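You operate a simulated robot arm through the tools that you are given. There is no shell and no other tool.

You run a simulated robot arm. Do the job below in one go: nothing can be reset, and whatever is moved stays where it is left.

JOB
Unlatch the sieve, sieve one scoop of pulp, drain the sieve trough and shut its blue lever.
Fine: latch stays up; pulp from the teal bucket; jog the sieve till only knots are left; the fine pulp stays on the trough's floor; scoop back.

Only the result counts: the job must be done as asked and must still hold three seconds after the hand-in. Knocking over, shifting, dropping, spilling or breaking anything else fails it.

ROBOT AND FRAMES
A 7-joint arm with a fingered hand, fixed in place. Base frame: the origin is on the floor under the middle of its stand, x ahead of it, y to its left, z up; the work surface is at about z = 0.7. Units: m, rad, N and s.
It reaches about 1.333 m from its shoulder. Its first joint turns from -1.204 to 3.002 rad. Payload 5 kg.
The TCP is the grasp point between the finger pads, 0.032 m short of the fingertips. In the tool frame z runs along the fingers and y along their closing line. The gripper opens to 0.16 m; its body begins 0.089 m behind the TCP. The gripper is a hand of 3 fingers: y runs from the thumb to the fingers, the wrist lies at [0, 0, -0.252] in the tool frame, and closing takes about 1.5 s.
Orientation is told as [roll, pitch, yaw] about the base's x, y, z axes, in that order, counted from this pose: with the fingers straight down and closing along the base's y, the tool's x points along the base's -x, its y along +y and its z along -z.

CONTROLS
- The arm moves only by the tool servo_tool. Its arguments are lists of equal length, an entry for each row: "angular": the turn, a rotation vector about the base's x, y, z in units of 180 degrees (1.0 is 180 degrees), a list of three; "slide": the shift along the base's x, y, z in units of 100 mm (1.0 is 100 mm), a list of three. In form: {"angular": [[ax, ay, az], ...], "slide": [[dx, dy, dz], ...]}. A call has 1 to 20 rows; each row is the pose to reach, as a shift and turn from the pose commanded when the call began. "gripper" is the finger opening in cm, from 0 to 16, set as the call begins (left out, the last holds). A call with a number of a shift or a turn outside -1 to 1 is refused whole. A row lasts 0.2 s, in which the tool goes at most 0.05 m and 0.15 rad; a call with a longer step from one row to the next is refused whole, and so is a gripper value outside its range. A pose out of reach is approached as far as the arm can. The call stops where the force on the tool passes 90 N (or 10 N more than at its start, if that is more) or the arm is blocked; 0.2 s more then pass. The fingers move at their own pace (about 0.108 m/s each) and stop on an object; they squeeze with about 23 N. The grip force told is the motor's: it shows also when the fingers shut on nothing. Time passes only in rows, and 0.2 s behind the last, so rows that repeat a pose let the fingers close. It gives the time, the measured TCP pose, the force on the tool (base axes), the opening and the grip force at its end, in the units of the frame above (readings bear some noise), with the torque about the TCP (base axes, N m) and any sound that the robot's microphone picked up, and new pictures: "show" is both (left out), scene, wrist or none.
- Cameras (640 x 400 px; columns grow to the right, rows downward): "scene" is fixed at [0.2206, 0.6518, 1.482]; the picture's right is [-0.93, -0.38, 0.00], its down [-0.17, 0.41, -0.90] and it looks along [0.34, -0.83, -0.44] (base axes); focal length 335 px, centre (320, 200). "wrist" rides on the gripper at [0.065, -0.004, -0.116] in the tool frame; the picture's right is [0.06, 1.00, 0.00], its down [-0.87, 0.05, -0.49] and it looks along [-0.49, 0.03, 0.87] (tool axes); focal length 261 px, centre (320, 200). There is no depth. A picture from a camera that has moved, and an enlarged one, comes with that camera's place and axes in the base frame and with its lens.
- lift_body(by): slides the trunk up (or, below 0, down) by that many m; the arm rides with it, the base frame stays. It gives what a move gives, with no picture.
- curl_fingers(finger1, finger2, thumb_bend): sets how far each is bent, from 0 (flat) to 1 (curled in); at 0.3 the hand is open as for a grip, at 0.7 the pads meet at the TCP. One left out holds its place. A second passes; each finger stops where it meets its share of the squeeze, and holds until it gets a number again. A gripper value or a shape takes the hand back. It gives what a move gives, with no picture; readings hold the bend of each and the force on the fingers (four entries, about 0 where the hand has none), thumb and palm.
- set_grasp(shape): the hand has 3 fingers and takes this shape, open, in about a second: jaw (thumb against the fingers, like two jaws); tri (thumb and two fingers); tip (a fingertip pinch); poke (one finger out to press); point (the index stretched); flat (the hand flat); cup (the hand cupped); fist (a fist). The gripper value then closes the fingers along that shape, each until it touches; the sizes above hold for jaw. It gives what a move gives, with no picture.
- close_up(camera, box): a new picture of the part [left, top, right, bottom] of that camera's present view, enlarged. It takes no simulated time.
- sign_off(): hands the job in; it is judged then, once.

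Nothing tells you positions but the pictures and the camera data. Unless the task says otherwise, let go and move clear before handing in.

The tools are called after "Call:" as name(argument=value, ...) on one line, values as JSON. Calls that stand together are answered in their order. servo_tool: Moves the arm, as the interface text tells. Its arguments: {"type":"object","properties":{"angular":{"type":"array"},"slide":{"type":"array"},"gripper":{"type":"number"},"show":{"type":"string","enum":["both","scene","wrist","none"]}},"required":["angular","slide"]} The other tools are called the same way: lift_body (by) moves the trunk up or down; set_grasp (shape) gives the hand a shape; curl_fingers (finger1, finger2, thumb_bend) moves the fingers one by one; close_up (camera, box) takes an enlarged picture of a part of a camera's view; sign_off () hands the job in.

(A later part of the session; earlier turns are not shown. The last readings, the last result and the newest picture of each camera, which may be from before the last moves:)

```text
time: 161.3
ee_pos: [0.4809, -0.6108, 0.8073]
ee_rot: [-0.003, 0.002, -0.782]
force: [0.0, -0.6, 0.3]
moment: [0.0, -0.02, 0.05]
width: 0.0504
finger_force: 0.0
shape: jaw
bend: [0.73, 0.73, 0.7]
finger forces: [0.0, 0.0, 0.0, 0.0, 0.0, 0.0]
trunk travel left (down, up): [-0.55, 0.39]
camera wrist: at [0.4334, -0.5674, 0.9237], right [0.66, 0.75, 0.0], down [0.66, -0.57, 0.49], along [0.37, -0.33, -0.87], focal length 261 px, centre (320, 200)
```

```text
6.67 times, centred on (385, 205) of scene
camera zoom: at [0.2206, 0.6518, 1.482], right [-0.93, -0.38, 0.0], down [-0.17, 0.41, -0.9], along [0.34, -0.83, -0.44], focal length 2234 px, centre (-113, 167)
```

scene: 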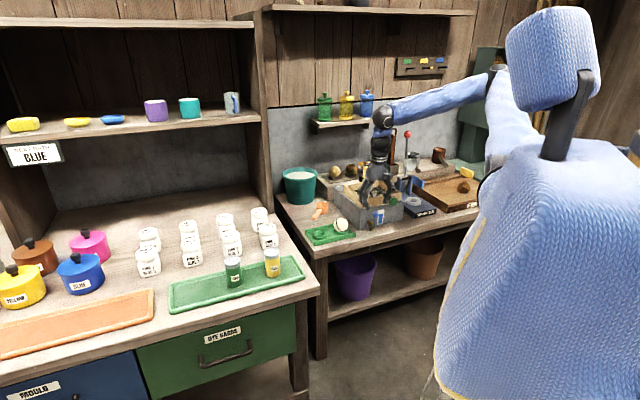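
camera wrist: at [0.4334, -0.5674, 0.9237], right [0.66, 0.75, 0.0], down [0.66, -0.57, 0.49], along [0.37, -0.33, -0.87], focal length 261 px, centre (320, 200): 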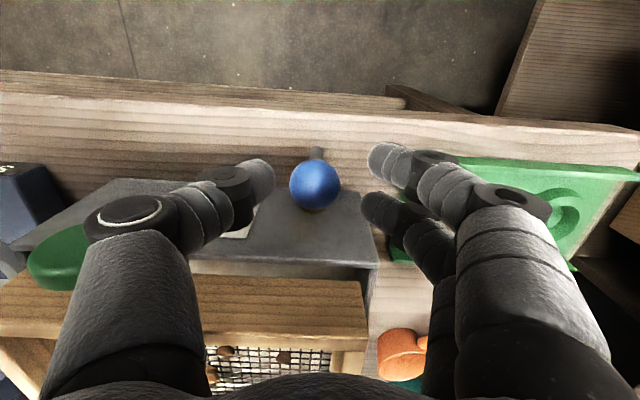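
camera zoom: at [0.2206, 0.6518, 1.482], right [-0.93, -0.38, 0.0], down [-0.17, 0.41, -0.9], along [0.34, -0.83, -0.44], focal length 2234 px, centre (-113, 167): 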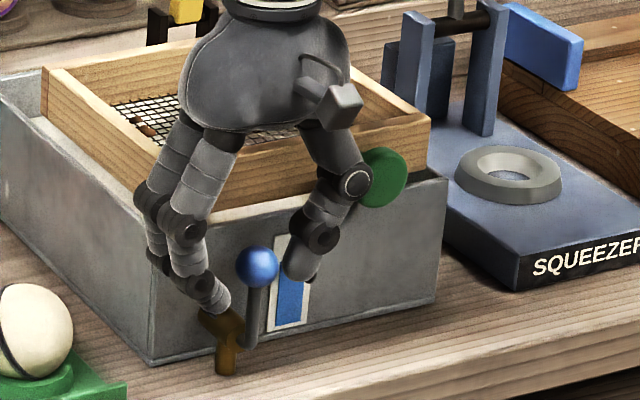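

Call:
close_up(camera="scene", box=[335, 175, 385, 210])

Call:
servo_tool(angular=[[0, 0, 0], [0, 0, 0], [0, 0, 0], [0, 0, 0], [0, 0, 0], [0, 0, 0], [0, 0, 0], [0, 0, 0], [0, 0, 0], [0, 0, 0], [0, 0, 0], [0, 0, 0], [0, 0, 0], [0, 0, 0], [0, 0, 0], [0, 0, 0], [0, 0, 0], [0, 0, 0], [0, 0, 0], [0, 0, 0]], slide=[[0, 0, 0], [0, 0, 0], [0, 0, 0], [0, 0, 0], [0, 0, 0], [0, 0, 0], [0, 0, 0], [0, 0, 0], [0, 0, 0], [0, 0, 0], [0, 0, 0], [0, 0, 0], [0, 0, 0], [0, 0, 0], [0, 0, 0], [0, 0, 0], [0, 0, 0], [0, 0, 0], [0, 0, 0], [0, 0, 0]], show="none")

Call:
close_up(camera="scene", box=[335, 175, 385, 210])

```text
11.43 times, centred on (360, 192) of scene
camera zoom: at [0.2206, 0.6518, 1.482], right [-0.93, -0.38, 0.0], down [-0.17, 0.41, -0.9], along [0.34, -0.83, -0.44], focal length 3830 px, centre (-137, 286)
```

zoom: 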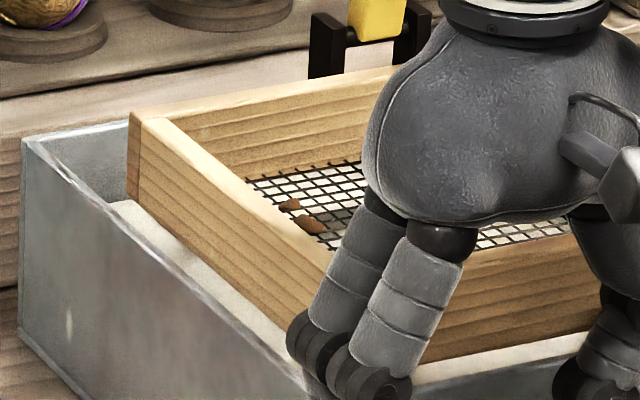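

```text
time: 165.5
ee_pos: [0.4824, -0.6109, 0.8085]
ee_rot: [-0.004, 0.0, -0.783]
force: [0.1, -0.3, -0.1]
moment: [0.01, 0.02, 0.03]
width: 0.0503
finger_force: 0.0
shape: jaw
bend: [0.73, 0.73, 0.7]
finger forces: [0.0, 0.0, 0.0, 0.0, 0.1, 0.0]
trunk travel left (down, up): [-0.55, 0.39]
```

```text
11.43 times, centred on (360, 192) of scene
camera zoom: at [0.2206, 0.6518, 1.482], right [-0.93, -0.38, 0.0], down [-0.17, 0.41, -0.9], along [0.34, -0.83, -0.44], focal length 3830 px, centre (-137, 286)
```

zoom: 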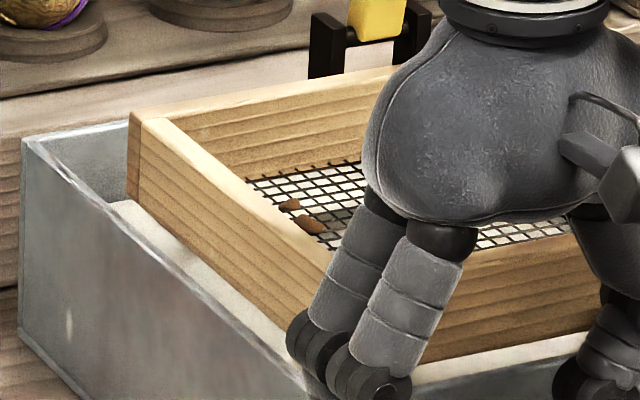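

Call:
servo_tool(angular=[[0, 0, 0], [0, 0, 0], [0, 0, 0], [0, 0, 0], [0, 0, 0], [0, 0, 0], [0, 0, 0], [0, 0, 0], [0, 0, 0], [0, 0, 0], [0, 0, 0], [0, 0, 0], [0, 0, 0], [0, 0, 0], [0, 0, 0], [0, 0, 0], [0, 0, 0], [0, 0, 0], [0, 0, 0], [0, 0, 0]], slide=[[0, 0, 0], [0, 0, 0], [0, 0, 0], [0, 0, 0], [0, 0, 0], [0, 0, 0], [0, 0, 0], [0, 0, 0], [0, 0, 0], [0, 0, 0], [0, 0, 0], [0, 0, 0], [0, 0, 0], [0, 0, 0], [0, 0, 0], [0, 0, 0], [0, 0, 0], [0, 0, 0], [0, 0, 0], [0, 0, 0]], show="none")

Call:
servo_tool(angular=[[0, 0, 0], [0, 0, 0], [0, 0, 0], [0, 0, 0], [0, 0, 0], [0, 0, 0], [0, 0, 0], [0, 0, 0], [0, 0, 0], [0, 0, 0], [0, 0, 0], [0, 0, 0], [0, 0, 0], [0, 0, 0], [0, 0, 0], [0, 0, 0], [0, 0, 0], [0, 0, 0], [0, 0, 0], [0, 0, 0]], slide=[[0, 0, 0], [0, 0, 0], [0, 0, 0], [0, 0, 0], [0, 0, 0], [0, 0, 0], [0, 0, 0], [0, 0, 0], [0, 0, 0], [0, 0, 0], [0, 0, 0], [0, 0, 0], [0, 0, 0], [0, 0, 0], [0, 0, 0], [0, 0, 0], [0, 0, 0], [0, 0, 0], [0, 0, 0], [0, 0, 0]], show="none")

Call:
close_up(camera="scene", box=[335, 175, 385, 210])

Call:
close_up(camera="wrist", box=[180, 240, 400, 400])

```text
time: 169.7
ee_pos: [0.4816, -0.6107, 0.8082]
ee_rot: [-0.004, 0.0, -0.781]
force: [0.8, -0.3, -0.6]
moment: [0.02, 0.01, 0.02]
width: 0.0504
finger_force: 0.1
shape: jaw
bend: [0.73, 0.73, 0.7]
finger forces: [0.1, 0.0, 0.0, 0.0, 0.1, 0.0]
trunk travel left (down, up): [-0.55, 0.39]
```

```text
time: 173.9
ee_pos: [0.4804, -0.6106, 0.8084]
ee_rot: [-0.004, 0.0, -0.784]
force: [0.1, 0.8, 0.0]
moment: [0.02, 0.01, -0.02]
width: 0.0503
finger_force: 0.0
shape: jaw
bend: [0.73, 0.73, 0.7]
finger forces: [0.0, 0.1, 0.0, 0.0, 0.1, 0.1]
trunk travel left (down, up): [-0.55, 0.39]
```

```text
11.43 times, centred on (360, 192) of scene
camera zoom: at [0.2206, 0.6518, 1.482], right [-0.93, -0.38, 0.0], down [-0.17, 0.41, -0.9], along [0.34, -0.83, -0.44], focal length 3830 px, centre (-137, 286)
```

zoom: 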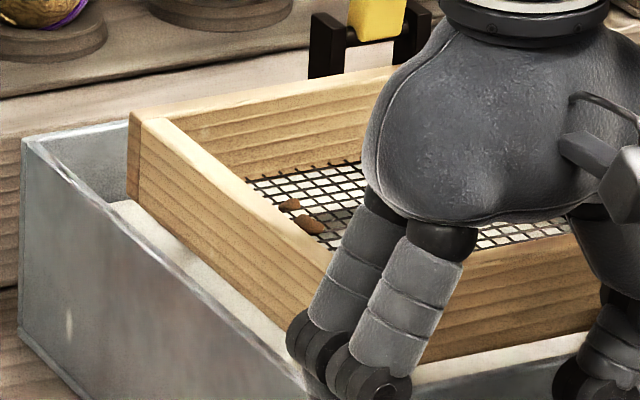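

```text
2.50 times, centred on (290, 320) of wrist
camera zoom: at [0.4334, -0.5673, 0.924], right [0.66, 0.75, 0.0], down [0.66, -0.57, 0.49], along [0.37, -0.33, -0.87], focal length 652 px, centre (395, -100)
```

zoom: 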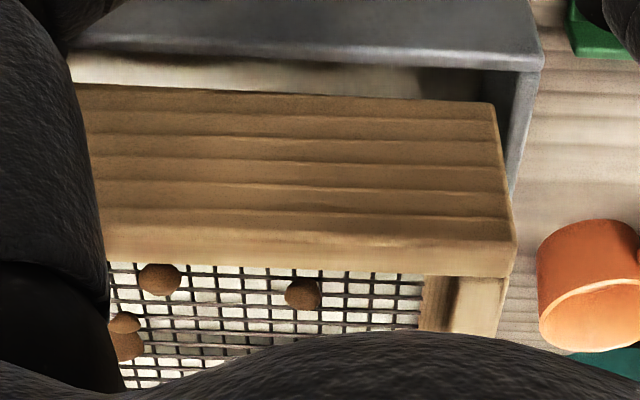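

Nothing changes further in the trough, so I'll take hold of the lever's ball and feel which way it turns.

Call:
servo_tool(angular=[[0, 0, 0], [0, 0, 0], [0, 0, 0], [0, 0, 0], [0, 0, 0], [0, 0, 0]], slide=[[0, 0, 0], [0, 0, 0], [0, 0, 0], [0, 0, 0], [0, 0, 0], [0, 0, 0]], gripper=0, show="wrist")

Call:
close_up(camera="wrist", box=[220, 80, 420, 240])

Call:
close_up(camera="scene", box=[360, 190, 410, 235])

```text
time: 175.3
ee_pos: [0.4817, -0.6102, 0.8085]
ee_rot: [-0.003, 0.001, -0.785]
force: [-0.1, 0.5, -7.6]
moment: [0.02, -0.02, 0.01]
width: 0.0135
finger_force: 23.2
shape: jaw
bend: [0.71, 0.69, 0.7]
finger forces: [10.3, 8.7, 0.1, 0.1, 19.9, 0.1]
trunk travel left (down, up): [-0.55, 0.39]
camera wrist: at [0.4335, -0.5675, 0.9235], right [0.66, 0.75, 0.0], down [0.66, -0.57, 0.49], along [0.37, -0.33, -0.87], focal length 261 px, centre (320, 200)
```

wrist: 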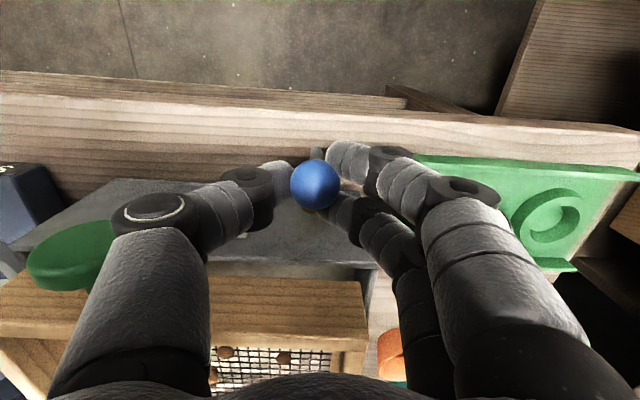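

```text
2.50 times, centred on (320, 160) of wrist
camera zoom: at [0.4335, -0.5675, 0.9235], right [0.66, 0.75, 0.0], down [0.66, -0.57, 0.49], along [0.37, -0.33, -0.87], focal length 652 px, centre (320, 300)
```

zoom: 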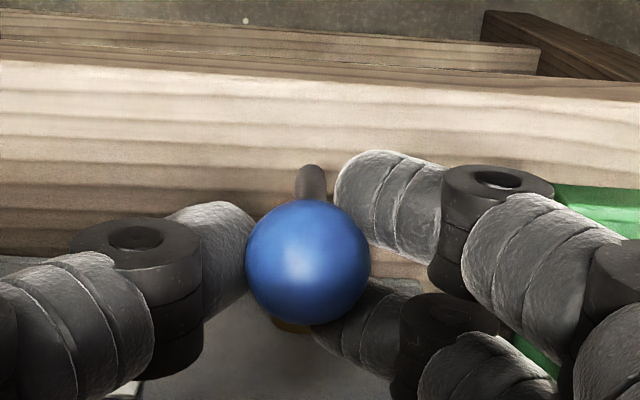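

```text
8.89 times, centred on (385, 212) of scene
camera zoom: at [0.2206, 0.6518, 1.482], right [-0.93, -0.38, 0.0], down [-0.17, 0.41, -0.9], along [0.34, -0.83, -0.44], focal length 2979 px, centre (-258, 89)
```

zoom: 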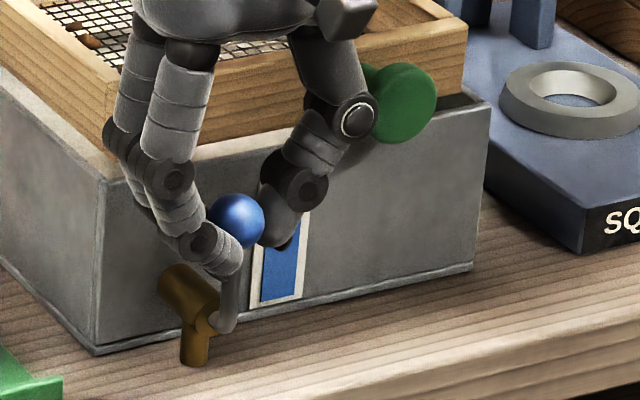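

Call:
servo_tool(angular=[[0, 0, 0], [0, 0, 0], [0, 0, 0]], slide=[[-0.03, -0.03, 0], [-0.06, -0.06, 0], [-0.06, -0.06, 0]], show="none")

Call:
close_up(camera="scene", box=[360, 190, 410, 235])

```text
time: 176.1
ee_pos: [0.4763, -0.6158, 0.8087]
ee_rot: [-0.002, 0.0, -0.786]
force: [14.9, 15.4, -9.7]
moment: [0.44, -0.38, -0.01]
width: 0.0109
finger_force: 22.8
shape: jaw
bend: [0.7, 0.67, 0.7]
finger forces: [16.4, 13.9, 0.1, 0.1, 12.9, 0.1]
trunk travel left (down, up): [-0.55, 0.39]
```

```text
8.89 times, centred on (385, 212) of scene
camera zoom: at [0.2206, 0.6518, 1.482], right [-0.93, -0.38, 0.0], down [-0.17, 0.41, -0.9], along [0.34, -0.83, -0.44], focal length 2979 px, centre (-258, 89)
```

zoom: 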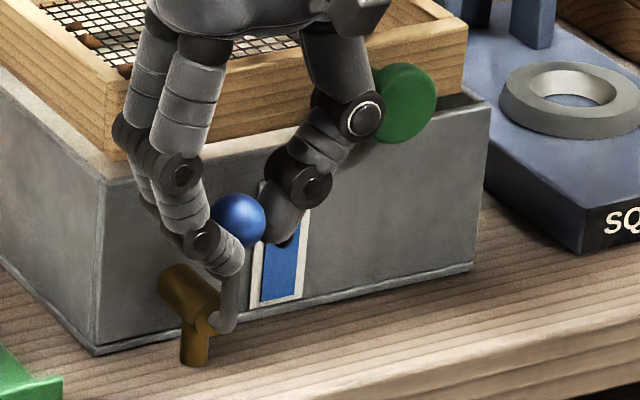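

Call:
servo_tool(angular=[[0, 0, 0], [0, 0, 0], [0, 0, 0], [0, 0, 0]], slide=[[0.03, 0.03, 0], [0.06, 0.06, 0], [0.09, 0.09, 0], [0.115, 0.115, 0]], show="none")

Call:
close_up(camera="scene", box=[360, 190, 410, 235])

```text
time: 177.1
ee_pos: [0.4856, -0.6068, 0.808]
ee_rot: [-0.002, 0.002, -0.784]
force: [-3.2, -9.6, -14.2]
moment: [-0.37, 0.33, 0.02]
width: 0.0122
finger_force: 22.7
shape: jaw
bend: [0.69, 0.67, 0.72]
finger forces: [15.1, 17.0, 0.1, 0.0, 22.4, 0.1]
trunk travel left (down, up): [-0.55, 0.39]
```

```text
8.89 times, centred on (385, 212) of scene
camera zoom: at [0.2206, 0.6518, 1.482], right [-0.93, -0.38, 0.0], down [-0.17, 0.41, -0.9], along [0.34, -0.83, -0.44], focal length 2979 px, centre (-258, 89)
```

zoom: 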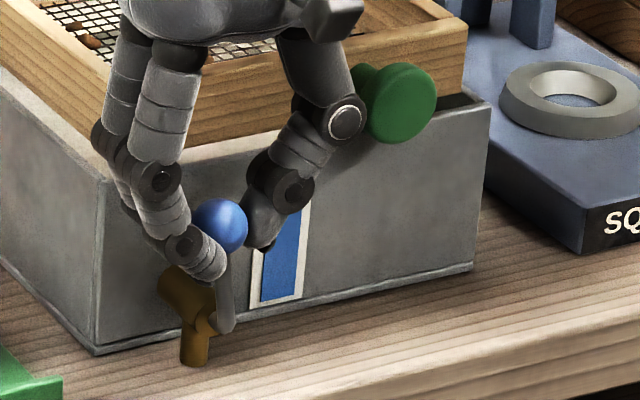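

The lever is stopped toward the gauge but turns toward the tray side about its barrel. I'll swing it along its arc to about 30° and watch the gauge.

Call:
servo_tool(angular=[[0, 0, 0], [0, 0, 0], [0, 0, 0], [0, 0, 0]], slide=[[0.0495, 0.0495, -0.018], [0.0926, 0.0926, -0.037], [0.127, 0.127, -0.057], [0.1605, 0.1605, -0.082]], show="none")

Call:
close_up(camera="scene", box=[350, 175, 420, 235])

Call:
close_up(camera="wrist", box=[180, 80, 440, 280])

```text
time: 178.1
ee_pos: [0.501, -0.5905, 0.8]
ee_rot: [-0.005, 0.002, -0.782]
force: [-12.5, -17.7, -22.3]
moment: [-0.61, 0.48, 0.07]
width: 0.0116
finger_force: 23.2
shape: jaw
bend: [0.69, 0.67, 0.72]
finger forces: [16.6, 18.5, 0.0, 0.1, 24.2, 0.0]
trunk travel left (down, up): [-0.55, 0.39]
```

```text
6.67 times, centred on (385, 205) of scene
camera zoom: at [0.2206, 0.6518, 1.482], right [-0.93, -0.38, 0.0], down [-0.17, 0.41, -0.9], along [0.34, -0.83, -0.44], focal length 2234 px, centre (-113, 167)
```

zoom: 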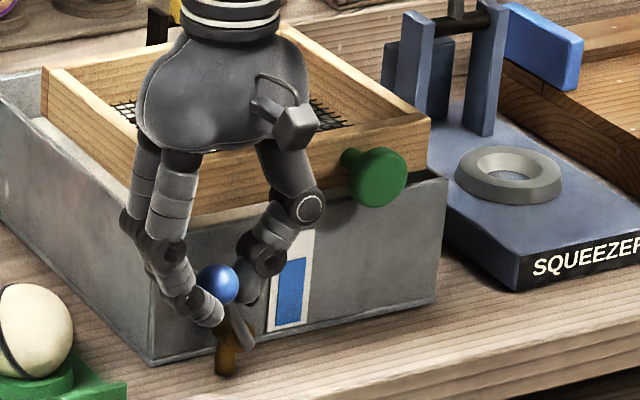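

```text
2.00 times, centred on (310, 180) of wrist
camera zoom: at [0.4543, -0.5478, 0.9152], right [0.66, 0.75, 0.0], down [0.66, -0.57, 0.49], along [0.37, -0.33, -0.87], focal length 521 px, centre (340, 240)
```

zoom: 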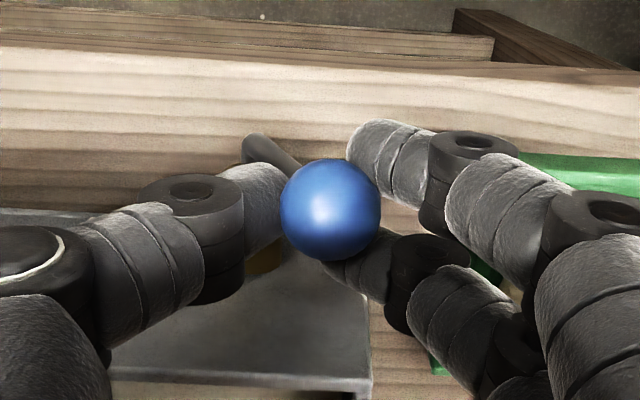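

Call:
servo_tool(angular=[[0, 0, 0], [0, 0, 0], [0, 0, 0], [0, 0, 0], [0, 0, 0]], slide=[[0.02, 0.02, -0.06], [0.045, 0.045, -0.09], [0.07, 0.07, -0.12], [0.09, 0.09, -0.145], [0.09, 0.09, -0.145]], show="none")

Call:
close_up(camera="scene", box=[350, 175, 420, 235])

```text
time: 179.3
ee_pos: [0.5109, -0.5816, 0.7882]
ee_rot: [-0.001, -0.004, -0.784]
force: [-11.9, -33.0, 27.3]
moment: [-2.26, 1.84, 0.34]
width: 0.0168
finger_force: 23.0
shape: jaw
bend: [0.68, 0.67, 0.71]
finger forces: [18.8, 22.0, 0.0, 0.0, 72.4, 0.1]
trunk travel left (down, up): [-0.55, 0.39]
```

```text
6.67 times, centred on (385, 205) of scene
camera zoom: at [0.2206, 0.6518, 1.482], right [-0.93, -0.38, 0.0], down [-0.17, 0.41, -0.9], along [0.34, -0.83, -0.44], focal length 2234 px, centre (-113, 167)
```

zoom: 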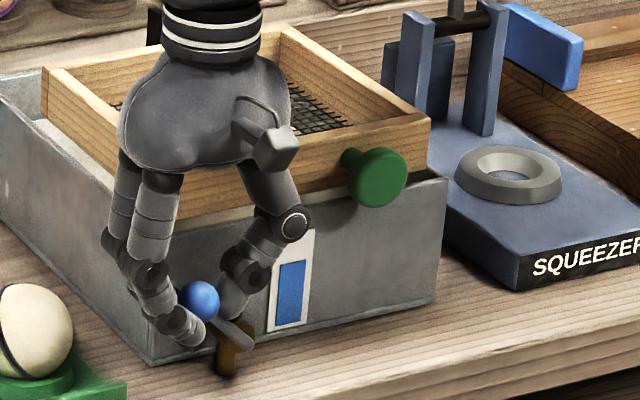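

Call:
servo_tool(angular=[[0, 0, 0], [0, 0, 0]], slide=[[-0.02, -0.02, 0.03], [-0.03, -0.03, 0.04]], show="wrist")

Call:
close_up(camera="wrist", box=[180, 80, 440, 280])

Call:
close_up(camera="scene", box=[360, 190, 410, 235])

```text
time: 179.9
ee_pos: [0.5084, -0.584, 0.7898]
ee_rot: [-0.001, -0.002, -0.785]
force: [1.2, -25.6, 7.0]
moment: [-1.16, 0.63, 0.25]
width: 0.0149
finger_force: 23.1
shape: jaw
bend: [0.68, 0.68, 0.71]
finger forces: [15.0, 21.3, 0.0, 0.0, 41.8, 0.0]
trunk travel left (down, up): [-0.55, 0.39]
camera wrist: at [0.4614, -0.5402, 0.9056], right [0.66, 0.75, 0.0], down [0.65, -0.57, 0.49], along [0.37, -0.33, -0.87], focal length 261 px, centre (320, 200)
```

wrist: 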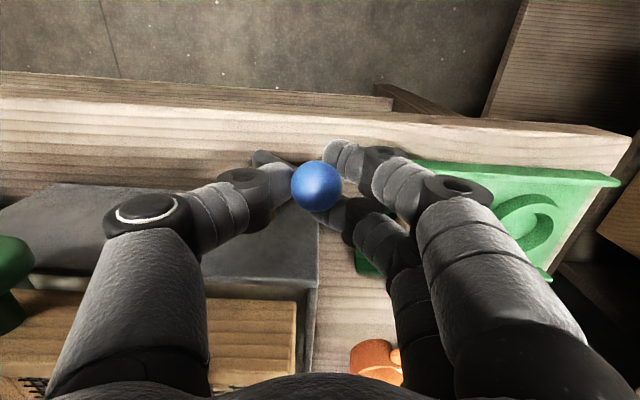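

```text
2.00 times, centred on (310, 180) of wrist
camera zoom: at [0.4614, -0.5402, 0.9056], right [0.66, 0.75, 0.0], down [0.65, -0.57, 0.49], along [0.37, -0.33, -0.87], focal length 521 px, centre (340, 240)
```

zoom: 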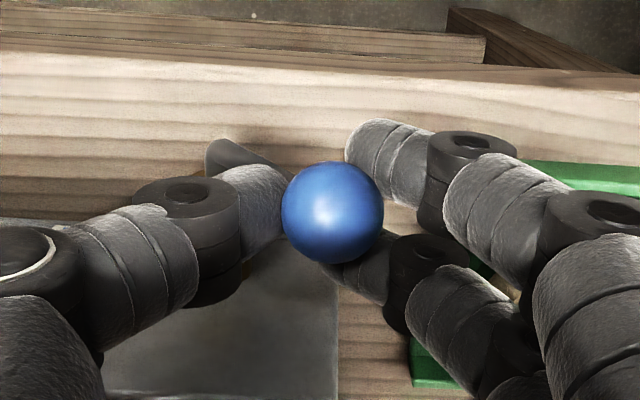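

```text
8.89 times, centred on (385, 212) of scene
camera zoom: at [0.2206, 0.6518, 1.482], right [-0.93, -0.38, 0.0], down [-0.17, 0.41, -0.9], along [0.34, -0.83, -0.44], focal length 2979 px, centre (-258, 89)
```

zoom: 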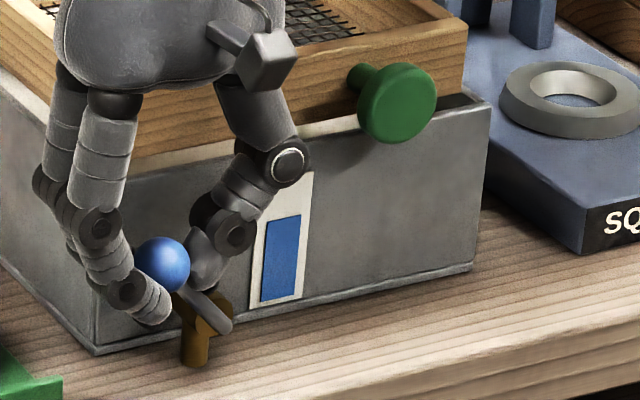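

Call:
close_up(camera="scene", box=[375, 200, 400, 230])

Call:
servo_tool(angular=[[0, 0, 0], [0, 0, 0], [0, 0, 0]], slide=[[0, 0, 0], [0, 0, 0], [0, 0, 0]], show="none")

Call:
close_up(camera="scene", box=[375, 200, 400, 230])

```text
13.33 times, centred on (388, 215) of scene
camera zoom: at [0.2206, 0.6518, 1.482], right [-0.93, -0.38, 0.0], down [-0.17, 0.41, -0.9], along [0.34, -0.83, -0.44], focal length 4469 px, centre (-580, 0)
```

zoom: 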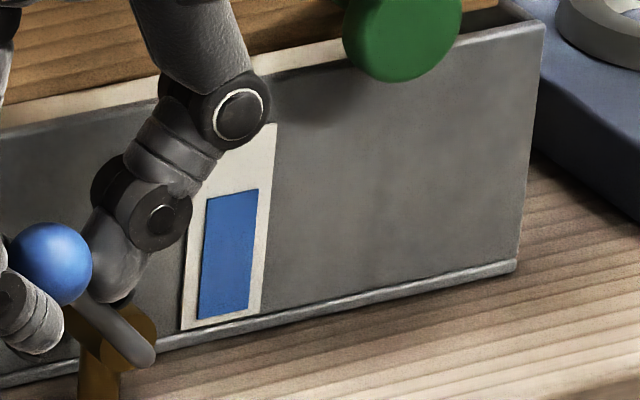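

```text
time: 180.7
ee_pos: [0.5089, -0.5832, 0.7901]
ee_rot: [-0.002, -0.001, -0.783]
force: [4.8, -24.0, 6.8]
moment: [-1.03, 0.47, 0.18]
width: 0.0139
finger_force: 23.0
shape: jaw
bend: [0.68, 0.68, 0.71]
finger forces: [14.2, 21.6, 0.0, 0.1, 38.5, 0.0]
trunk travel left (down, up): [-0.55, 0.39]
```

```text
13.33 times, centred on (388, 215) of scene
camera zoom: at [0.2206, 0.6518, 1.482], right [-0.93, -0.38, 0.0], down [-0.17, 0.41, -0.9], along [0.34, -0.83, -0.44], focal length 4469 px, centre (-580, 0)
```

zoom: 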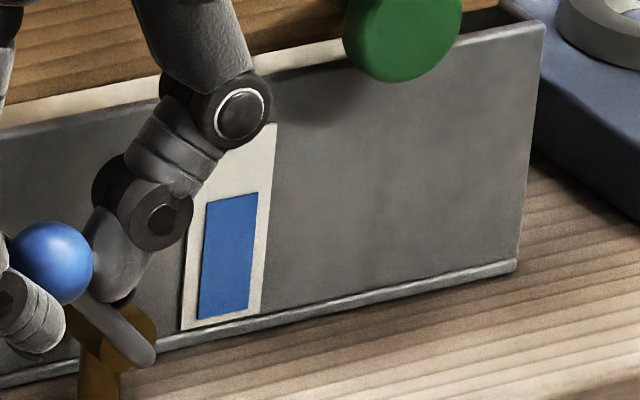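

The gauge is sinking slowly: the trough drains. I'll hold the lever and keep watching.

Call:
servo_tool(angular=[[0, 0, 0], [0, 0, 0], [0, 0, 0], [0, 0, 0], [0, 0, 0], [0, 0, 0], [0, 0, 0], [0, 0, 0], [0, 0, 0], [0, 0, 0], [0, 0, 0], [0, 0, 0], [0, 0, 0], [0, 0, 0], [0, 0, 0], [0, 0, 0], [0, 0, 0], [0, 0, 0], [0, 0, 0], [0, 0, 0]], slide=[[0, 0, 0], [0, 0, 0], [0, 0, 0], [0, 0, 0], [0, 0, 0], [0, 0, 0], [0, 0, 0], [0, 0, 0], [0, 0, 0], [0, 0, 0], [0, 0, 0], [0, 0, 0], [0, 0, 0], [0, 0, 0], [0, 0, 0], [0, 0, 0], [0, 0, 0], [0, 0, 0], [0, 0, 0], [0, 0, 0]], show="none")

Call:
close_up(camera="scene", box=[335, 175, 405, 235])

```text
time: 184.9
ee_pos: [0.5085, -0.5836, 0.7901]
ee_rot: [-0.004, 0.0, -0.783]
force: [6.0, -25.0, 8.1]
moment: [-1.08, 0.47, 0.23]
width: 0.0139
finger_force: 23.1
shape: jaw
bend: [0.68, 0.68, 0.71]
finger forces: [14.0, 22.1, 0.0, 0.0, 39.2, 0.0]
trunk travel left (down, up): [-0.55, 0.39]
```

```text
6.67 times, centred on (370, 205) of scene
camera zoom: at [0.2206, 0.6518, 1.482], right [-0.93, -0.38, 0.0], down [-0.17, 0.41, -0.9], along [0.34, -0.83, -0.44], focal length 2234 px, centre (-13, 167)
```

zoom: 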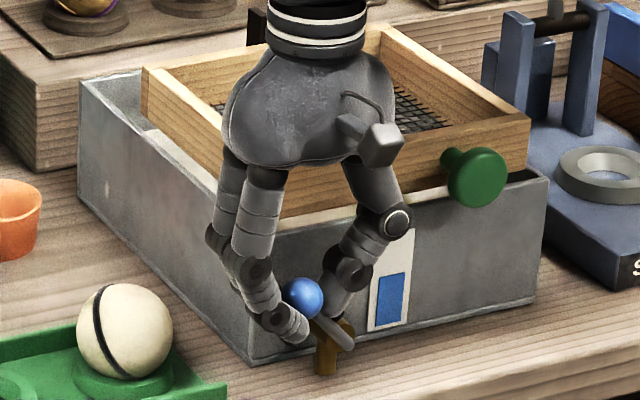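

Call:
servo_tool(angular=[[0, 0, 0], [0, 0, 0], [0, 0, 0], [0, 0, 0], [0, 0, 0], [0, 0, 0], [0, 0, 0], [0, 0, 0], [0, 0, 0], [0, 0, 0], [0, 0, 0], [0, 0, 0], [0, 0, 0], [0, 0, 0], [0, 0, 0], [0, 0, 0], [0, 0, 0], [0, 0, 0], [0, 0, 0], [0, 0, 0]], slide=[[0, 0, 0], [0, 0, 0], [0, 0, 0], [0, 0, 0], [0, 0, 0], [0, 0, 0], [0, 0, 0], [0, 0, 0], [0, 0, 0], [0, 0, 0], [0, 0, 0], [0, 0, 0], [0, 0, 0], [0, 0, 0], [0, 0, 0], [0, 0, 0], [0, 0, 0], [0, 0, 0], [0, 0, 0], [0, 0, 0]], show="none")

Call:
close_up(camera="scene", box=[335, 175, 405, 235])

```text
time: 189.1
ee_pos: [0.5077, -0.5834, 0.7898]
ee_rot: [-0.004, 0.0, -0.783]
force: [6.1, -24.9, 7.8]
moment: [-1.04, 0.47, 0.22]
width: 0.014
finger_force: 23.6
shape: jaw
bend: [0.68, 0.68, 0.71]
finger forces: [14.0, 22.2, 0.0, 0.0, 39.1, 0.0]
trunk travel left (down, up): [-0.55, 0.39]
```

```text
6.67 times, centred on (370, 205) of scene
camera zoom: at [0.2206, 0.6518, 1.482], right [-0.93, -0.38, 0.0], down [-0.17, 0.41, -0.9], along [0.34, -0.83, -0.44], focal length 2234 px, centre (-13, 167)
```

zoom: 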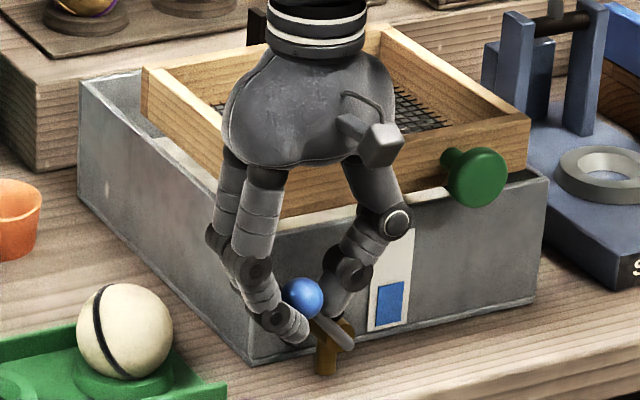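

Call:
servo_tool(angular=[[0, 0, 0], [0, 0, 0], [0, 0, 0], [0, 0, 0], [0, 0, 0], [0, 0, 0], [0, 0, 0], [0, 0, 0], [0, 0, 0], [0, 0, 0], [0, 0, 0], [0, 0, 0], [0, 0, 0], [0, 0, 0], [0, 0, 0], [0, 0, 0], [0, 0, 0], [0, 0, 0], [0, 0, 0], [0, 0, 0]], slide=[[0, 0, 0], [0, 0, 0], [0, 0, 0], [0, 0, 0], [0, 0, 0], [0, 0, 0], [0, 0, 0], [0, 0, 0], [0, 0, 0], [0, 0, 0], [0, 0, 0], [0, 0, 0], [0, 0, 0], [0, 0, 0], [0, 0, 0], [0, 0, 0], [0, 0, 0], [0, 0, 0], [0, 0, 0], [0, 0, 0]], show="none")

Call:
servo_tool(angular=[[0, 0, 0], [0, 0, 0], [0, 0, 0], [0, 0, 0], [0, 0, 0], [0, 0, 0], [0, 0, 0], [0, 0, 0], [0, 0, 0], [0, 0, 0], [0, 0, 0], [0, 0, 0], [0, 0, 0], [0, 0, 0], [0, 0, 0], [0, 0, 0], [0, 0, 0], [0, 0, 0], [0, 0, 0], [0, 0, 0]], slide=[[0, 0, 0], [0, 0, 0], [0, 0, 0], [0, 0, 0], [0, 0, 0], [0, 0, 0], [0, 0, 0], [0, 0, 0], [0, 0, 0], [0, 0, 0], [0, 0, 0], [0, 0, 0], [0, 0, 0], [0, 0, 0], [0, 0, 0], [0, 0, 0], [0, 0, 0], [0, 0, 0], [0, 0, 0], [0, 0, 0]], show="none")

Call:
close_up(camera="scene", box=[335, 175, 405, 235])

```text
time: 193.3
ee_pos: [0.5088, -0.5837, 0.7898]
ee_rot: [-0.004, 0.0, -0.783]
force: [6.3, -24.8, 7.7]
moment: [-1.05, 0.48, 0.22]
width: 0.0142
finger_force: 22.9
shape: jaw
bend: [0.68, 0.68, 0.71]
finger forces: [14.0, 22.1, 0.1, 0.2, 39.2, 0.0]
trunk travel left (down, up): [-0.55, 0.39]
```

```text
time: 197.5
ee_pos: [0.5084, -0.5843, 0.7901]
ee_rot: [-0.002, -0.001, -0.784]
force: [6.3, -24.7, 8.0]
moment: [-1.01, 0.48, 0.16]
width: 0.0141
finger_force: 23.2
shape: jaw
bend: [0.68, 0.68, 0.71]
finger forces: [13.9, 22.1, 0.0, 0.0, 39.1, 0.1]
trunk travel left (down, up): [-0.55, 0.39]
```

```text
6.67 times, centred on (370, 205) of scene
camera zoom: at [0.2206, 0.6518, 1.482], right [-0.93, -0.38, 0.0], down [-0.17, 0.41, -0.9], along [0.34, -0.83, -0.44], focal length 2234 px, centre (-13, 167)
```

zoom: 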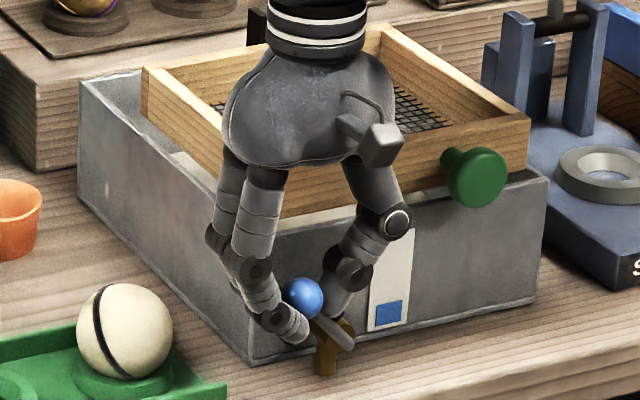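

Call:
servo_tool(angular=[[0, 0, 0], [0, 0, 0], [0, 0, 0], [0, 0, 0], [0, 0, 0], [0, 0, 0], [0, 0, 0], [0, 0, 0], [0, 0, 0], [0, 0, 0], [0, 0, 0], [0, 0, 0], [0, 0, 0], [0, 0, 0], [0, 0, 0], [0, 0, 0], [0, 0, 0], [0, 0, 0], [0, 0, 0], [0, 0, 0]], slide=[[0, 0, 0], [0, 0, 0], [0, 0, 0], [0, 0, 0], [0, 0, 0], [0, 0, 0], [0, 0, 0], [0, 0, 0], [0, 0, 0], [0, 0, 0], [0, 0, 0], [0, 0, 0], [0, 0, 0], [0, 0, 0], [0, 0, 0], [0, 0, 0], [0, 0, 0], [0, 0, 0], [0, 0, 0], [0, 0, 0]], show="none")

Call:
close_up(camera="scene", box=[335, 175, 405, 235])

Call:
servo_tool(angular=[[0, 0, 0], [0, 0, 0], [0, 0, 0], [0, 0, 0], [0, 0, 0], [0, 0, 0], [0, 0, 0], [0, 0, 0], [0, 0, 0], [0, 0, 0]], slide=[[0, 0, 0], [0, 0, 0], [0, 0, 0], [0, 0, 0], [0, 0, 0], [0, 0, 0], [0, 0, 0], [0, 0, 0], [0, 0, 0], [0, 0, 0]], show="none")

Call:
close_up(camera="scene", box=[335, 175, 405, 235])

```text
time: 201.7
ee_pos: [0.5077, -0.5845, 0.7899]
ee_rot: [-0.003, 0.0, -0.784]
force: [5.7, -26.0, 7.8]
moment: [-1.06, 0.49, 0.2]
width: 0.0139
finger_force: 23.2
shape: jaw
bend: [0.68, 0.68, 0.71]
finger forces: [14.0, 22.2, 0.0, 0.0, 39.2, 0.1]
trunk travel left (down, up): [-0.55, 0.39]
```

```text
6.67 times, centred on (370, 205) of scene
camera zoom: at [0.2206, 0.6518, 1.482], right [-0.93, -0.38, 0.0], down [-0.17, 0.41, -0.9], along [0.34, -0.83, -0.44], focal length 2234 px, centre (-13, 167)
```

zoom: 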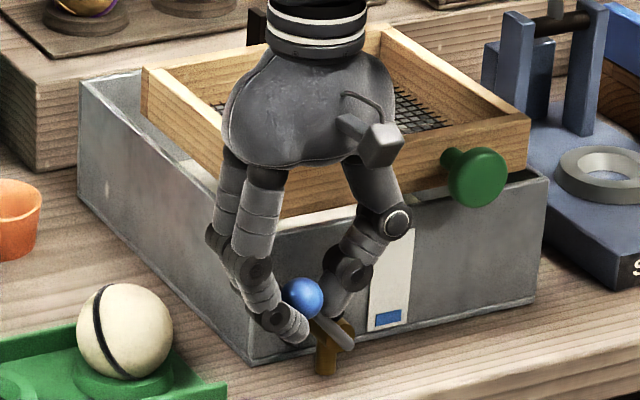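

```text
time: 203.9
ee_pos: [0.508, -0.5834, 0.7896]
ee_rot: [-0.003, 0.001, -0.783]
force: [6.1, -24.1, 9.1]
moment: [-1.04, 0.47, 0.17]
width: 0.014
finger_force: 23.2
shape: jaw
bend: [0.68, 0.68, 0.71]
finger forces: [14.0, 22.2, 0.0, 0.0, 39.0, 0.0]
trunk travel left (down, up): [-0.55, 0.39]
```

```text
6.67 times, centred on (370, 205) of scene
camera zoom: at [0.2206, 0.6518, 1.482], right [-0.93, -0.38, 0.0], down [-0.17, 0.41, -0.9], along [0.34, -0.83, -0.44], focal length 2234 px, centre (-13, 167)
```

zoom: 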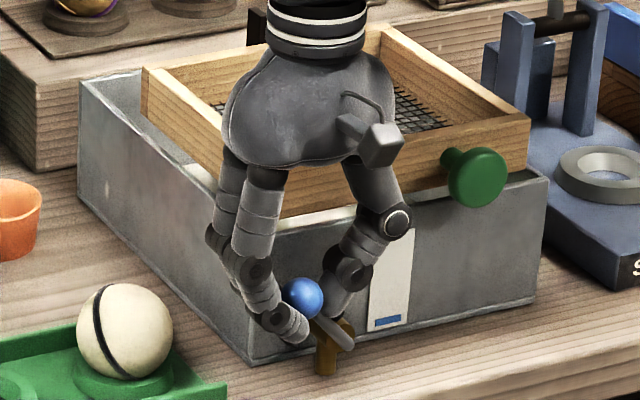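

Call:
servo_tool(angular=[[0, 0, 0], [0, 0, 0], [0, 0, 0], [0, 0, 0], [0, 0, 0], [0, 0, 0], [0, 0, 0], [0, 0, 0], [0, 0, 0], [0, 0, 0], [0, 0, 0], [0, 0, 0]], slide=[[0, 0, 0], [0, 0, 0], [0, 0, 0], [0, 0, 0], [0, 0, 0], [0, 0, 0], [0, 0, 0], [0, 0, 0], [0, 0, 0], [0, 0, 0], [0, 0, 0], [0, 0, 0]], show="none")

Call:
close_up(camera="scene", box=[375, 200, 400, 230])

Call:
close_up(camera="scene", box=[335, 175, 385, 210])

```text
time: 206.5
ee_pos: [0.5084, -0.5849, 0.7908]
ee_rot: [-0.003, 0.0, -0.783]
force: [5.4, -24.6, 7.7]
moment: [-1.03, 0.48, 0.24]
width: 0.0139
finger_force: 22.7
shape: jaw
bend: [0.68, 0.68, 0.71]
finger forces: [13.9, 22.3, 0.1, 0.1, 39.0, 0.1]
trunk travel left (down, up): [-0.55, 0.39]
```

```text
13.33 times, centred on (388, 215) of scene
camera zoom: at [0.2206, 0.6518, 1.482], right [-0.93, -0.38, 0.0], down [-0.17, 0.41, -0.9], along [0.34, -0.83, -0.44], focal length 4469 px, centre (-580, 0)
```

zoom: 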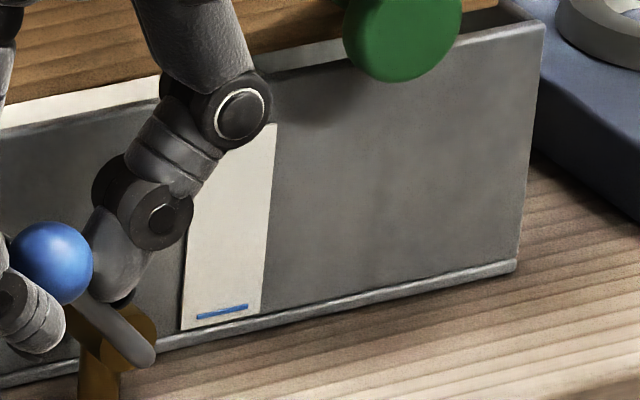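

```text
11.43 times, centred on (360, 192) of scene
camera zoom: at [0.2206, 0.6518, 1.482], right [-0.93, -0.38, 0.0], down [-0.17, 0.41, -0.9], along [0.34, -0.83, -0.44], focal length 3830 px, centre (-137, 286)
```

zoom: 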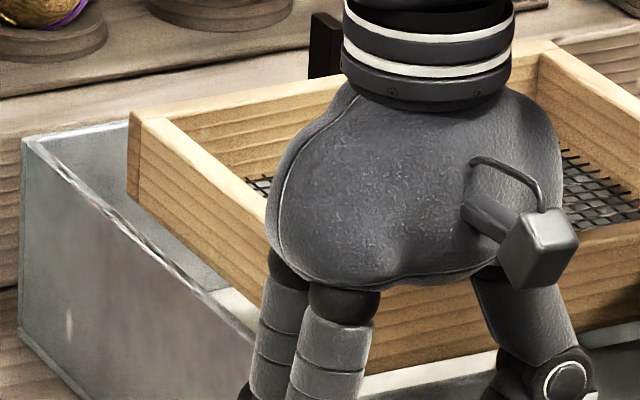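

Call:
servo_tool(angular=[[0, 0, 0], [0, 0, 0], [0, 0, 0], [0, 0, 0], [0, 0, 0], [0, 0, 0]], slide=[[0, 0, 0], [0, 0, 0], [0, 0, 0], [0, 0, 0], [0, 0, 0], [0, 0, 0]], show="none")

Call:
close_up(camera="scene", box=[375, 200, 400, 230])

Call:
servo_tool(angular=[[0, 0, 0], [0, 0, 0], [0, 0, 0]], slide=[[0, 0, 0], [0, 0, 0], [0, 0, 0]], show="none")

Call:
close_up(camera="scene", box=[375, 200, 400, 230])

```text
time: 207.9
ee_pos: [0.5088, -0.5838, 0.7899]
ee_rot: [-0.003, 0.001, -0.783]
force: [5.4, -25.4, 8.3]
moment: [-1.07, 0.47, 0.21]
width: 0.0138
finger_force: 22.8
shape: jaw
bend: [0.68, 0.68, 0.71]
finger forces: [13.9, 22.2, 0.0, 0.1, 39.1, 0.0]
trunk travel left (down, up): [-0.55, 0.39]
```

```text
13.33 times, centred on (388, 215) of scene
camera zoom: at [0.2206, 0.6518, 1.482], right [-0.93, -0.38, 0.0], down [-0.17, 0.41, -0.9], along [0.34, -0.83, -0.44], focal length 4469 px, centre (-580, 0)
```

zoom: 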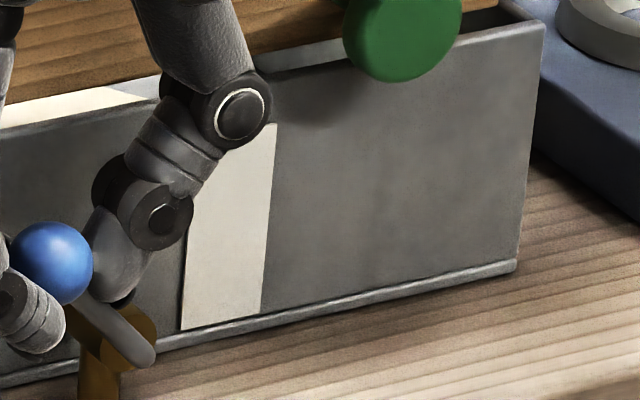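

```text
time: 208.7
ee_pos: [0.5084, -0.5853, 0.79]
ee_rot: [-0.002, 0.0, -0.783]
force: [4.8, -25.3, 6.9]
moment: [-1.04, 0.48, 0.18]
width: 0.0142
finger_force: 23.2
shape: jaw
bend: [0.68, 0.68, 0.71]
finger forces: [14.0, 22.3, 0.0, 0.0, 39.0, 0.1]
trunk travel left (down, up): [-0.55, 0.39]
```

```text
13.33 times, centred on (388, 215) of scene
camera zoom: at [0.2206, 0.6518, 1.482], right [-0.93, -0.38, 0.0], down [-0.17, 0.41, -0.9], along [0.34, -0.83, -0.44], focal length 4469 px, centre (-580, 0)
```

zoom: 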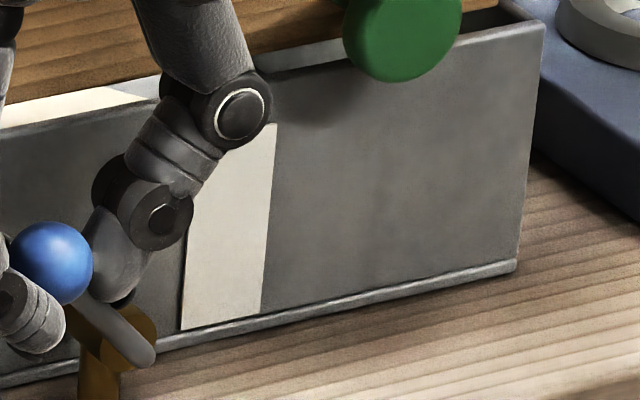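

The gauge is empty. I'll swing the lever back up along its arc to shut it, pressing lightly against its stop.

Call:
servo_tool(angular=[[0, 0, 0], [0, 0, 0], [0, 0, 0], [0, 0, 0], [0, 0, 0], [0, 0, 0], [0, 0, 0]], slide=[[-0.028, -0.028, 0.057], [-0.075, -0.075, 0.115], [-0.135, -0.135, 0.155], [-0.199, -0.199, 0.18], [-0.269, -0.269, 0.185], [-0.312, -0.312, 0.185], [-0.312, -0.312, 0.185]], show="wrist")

Call:
close_up(camera="scene", box=[350, 175, 420, 235])

Call:
close_up(camera="wrist", box=[220, 80, 420, 240])

```text
time: 210.3
ee_pos: [0.4782, -0.613, 0.8096]
ee_rot: [-0.002, 0.001, -0.781]
force: [16.0, 9.5, -13.2]
moment: [0.36, -0.46, -0.02]
width: 0.0101
finger_force: 22.8
shape: jaw
bend: [0.7, 0.68, 0.7]
finger forces: [16.0, 16.2, 0.0, 0.0, 15.3, 0.0]
trunk travel left (down, up): [-0.55, 0.39]
camera wrist: at [0.431, -0.5703, 0.925], right [0.66, 0.75, 0.0], down [0.66, -0.57, 0.49], along [0.37, -0.33, -0.87], focal length 261 px, centre (320, 200)
```

wrist: 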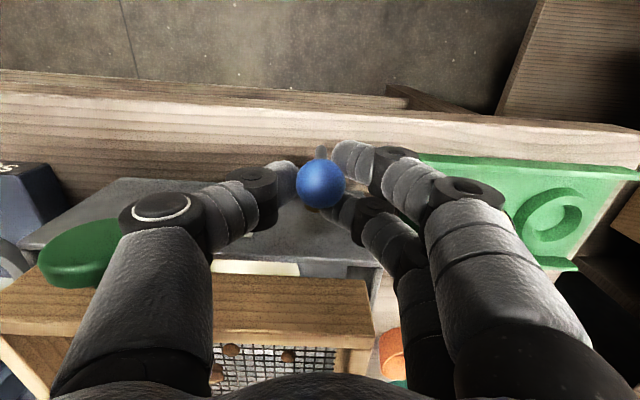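

```text
6.67 times, centred on (385, 205) of scene
camera zoom: at [0.2206, 0.6518, 1.482], right [-0.93, -0.38, 0.0], down [-0.17, 0.41, -0.9], along [0.34, -0.83, -0.44], focal length 2234 px, centre (-113, 167)
```

zoom: 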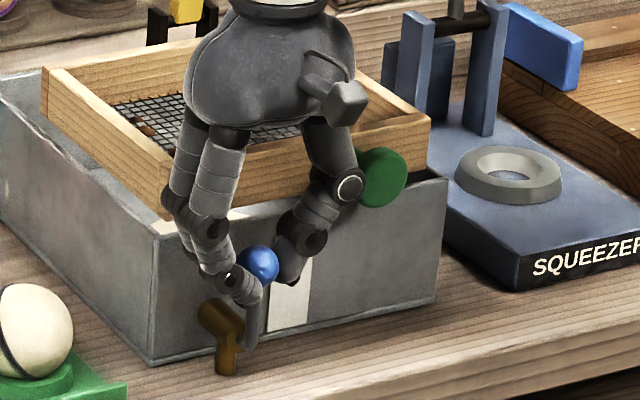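

```text
2.50 times, centred on (320, 160) of wrist
camera zoom: at [0.431, -0.5703, 0.925], right [0.66, 0.75, 0.0], down [0.66, -0.57, 0.49], along [0.37, -0.33, -0.87], focal length 652 px, centre (320, 300)
```

zoom: 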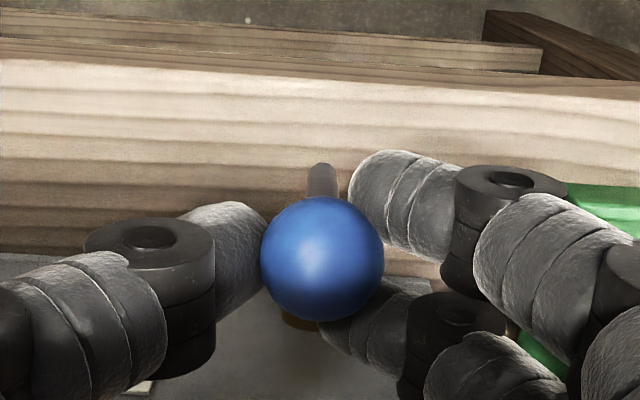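

Call:
servo_tool(angular=[[0, 0, 0], [0, 0, 0], [0, 0, 0], [0, 0, 0], [0, 0, 0]], slide=[[0, 0, 0], [0, 0, 0], [0, 0, 0], [0, 0, 0], [0, 0, 0]], gripper=6, show="none")

Call:
servo_tool(angular=[[0, 0, 0], [0, 0, 0], [0, 0, 0], [0, 0, 0], [0, 0, 0]], slide=[[0.03, 0.03, 0.1], [0.03, 0.03, 0.3], [0.03, 0.03, 0.5], [0.03, 0.03, 0.75], [0.03, 0.03, 1.0]], show="both")

Call:
close_up(camera="scene", box=[350, 175, 420, 235])

```text
time: 211.5
ee_pos: [0.4772, -0.6145, 0.81]
ee_rot: [-0.002, 0.001, -0.784]
force: [0.0, -0.2, 0.4]
moment: [0.0, 0.05, 0.02]
width: 0.0594
finger_force: 0.1
shape: jaw
bend: [0.73, 0.73, 0.7]
finger forces: [0.0, 0.0, 0.0, 0.0, 0.0, 0.0]
trunk travel left (down, up): [-0.55, 0.39]
```

```text
time: 212.7
ee_pos: [0.4793, -0.6112, 0.91]
ee_rot: [-0.003, 0.001, -0.784]
force: [-1.2, 0.4, -0.6]
moment: [0.0, -0.03, 0.0]
width: 0.0595
finger_force: 0.1
shape: jaw
bend: [0.73, 0.73, 0.7]
finger forces: [0.1, 0.0, 0.0, 0.1, 0.0, 0.0]
trunk travel left (down, up): [-0.55, 0.39]
camera wrist: at [0.4325, -0.5679, 1.0252], right [0.66, 0.75, 0.0], down [0.66, -0.57, 0.49], along [0.37, -0.33, -0.87], focal length 261 px, centre (320, 200)
```

scene: 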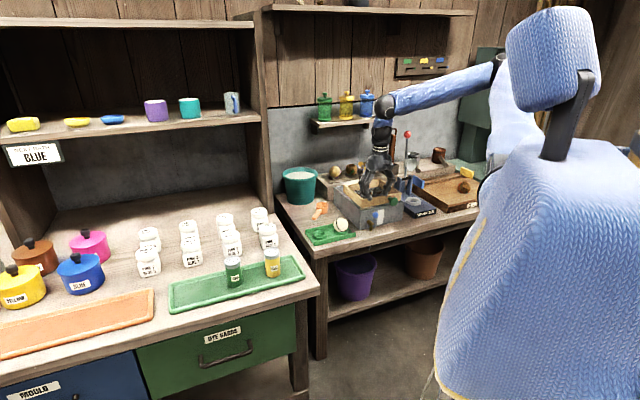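
wrist: 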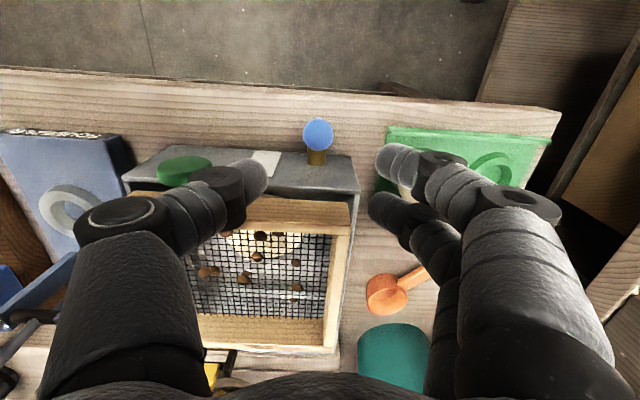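

```text
6.67 times, centred on (385, 205) of scene
camera zoom: at [0.2206, 0.6518, 1.482], right [-0.93, -0.38, 0.0], down [-0.17, 0.41, -0.9], along [0.34, -0.83, -0.44], focal length 2234 px, centre (-113, 167)
```

zoom: 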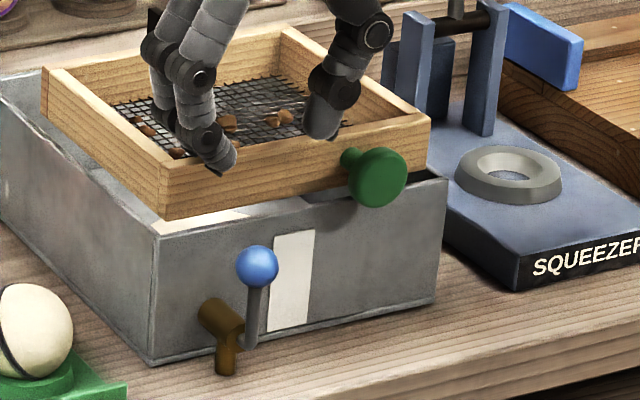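

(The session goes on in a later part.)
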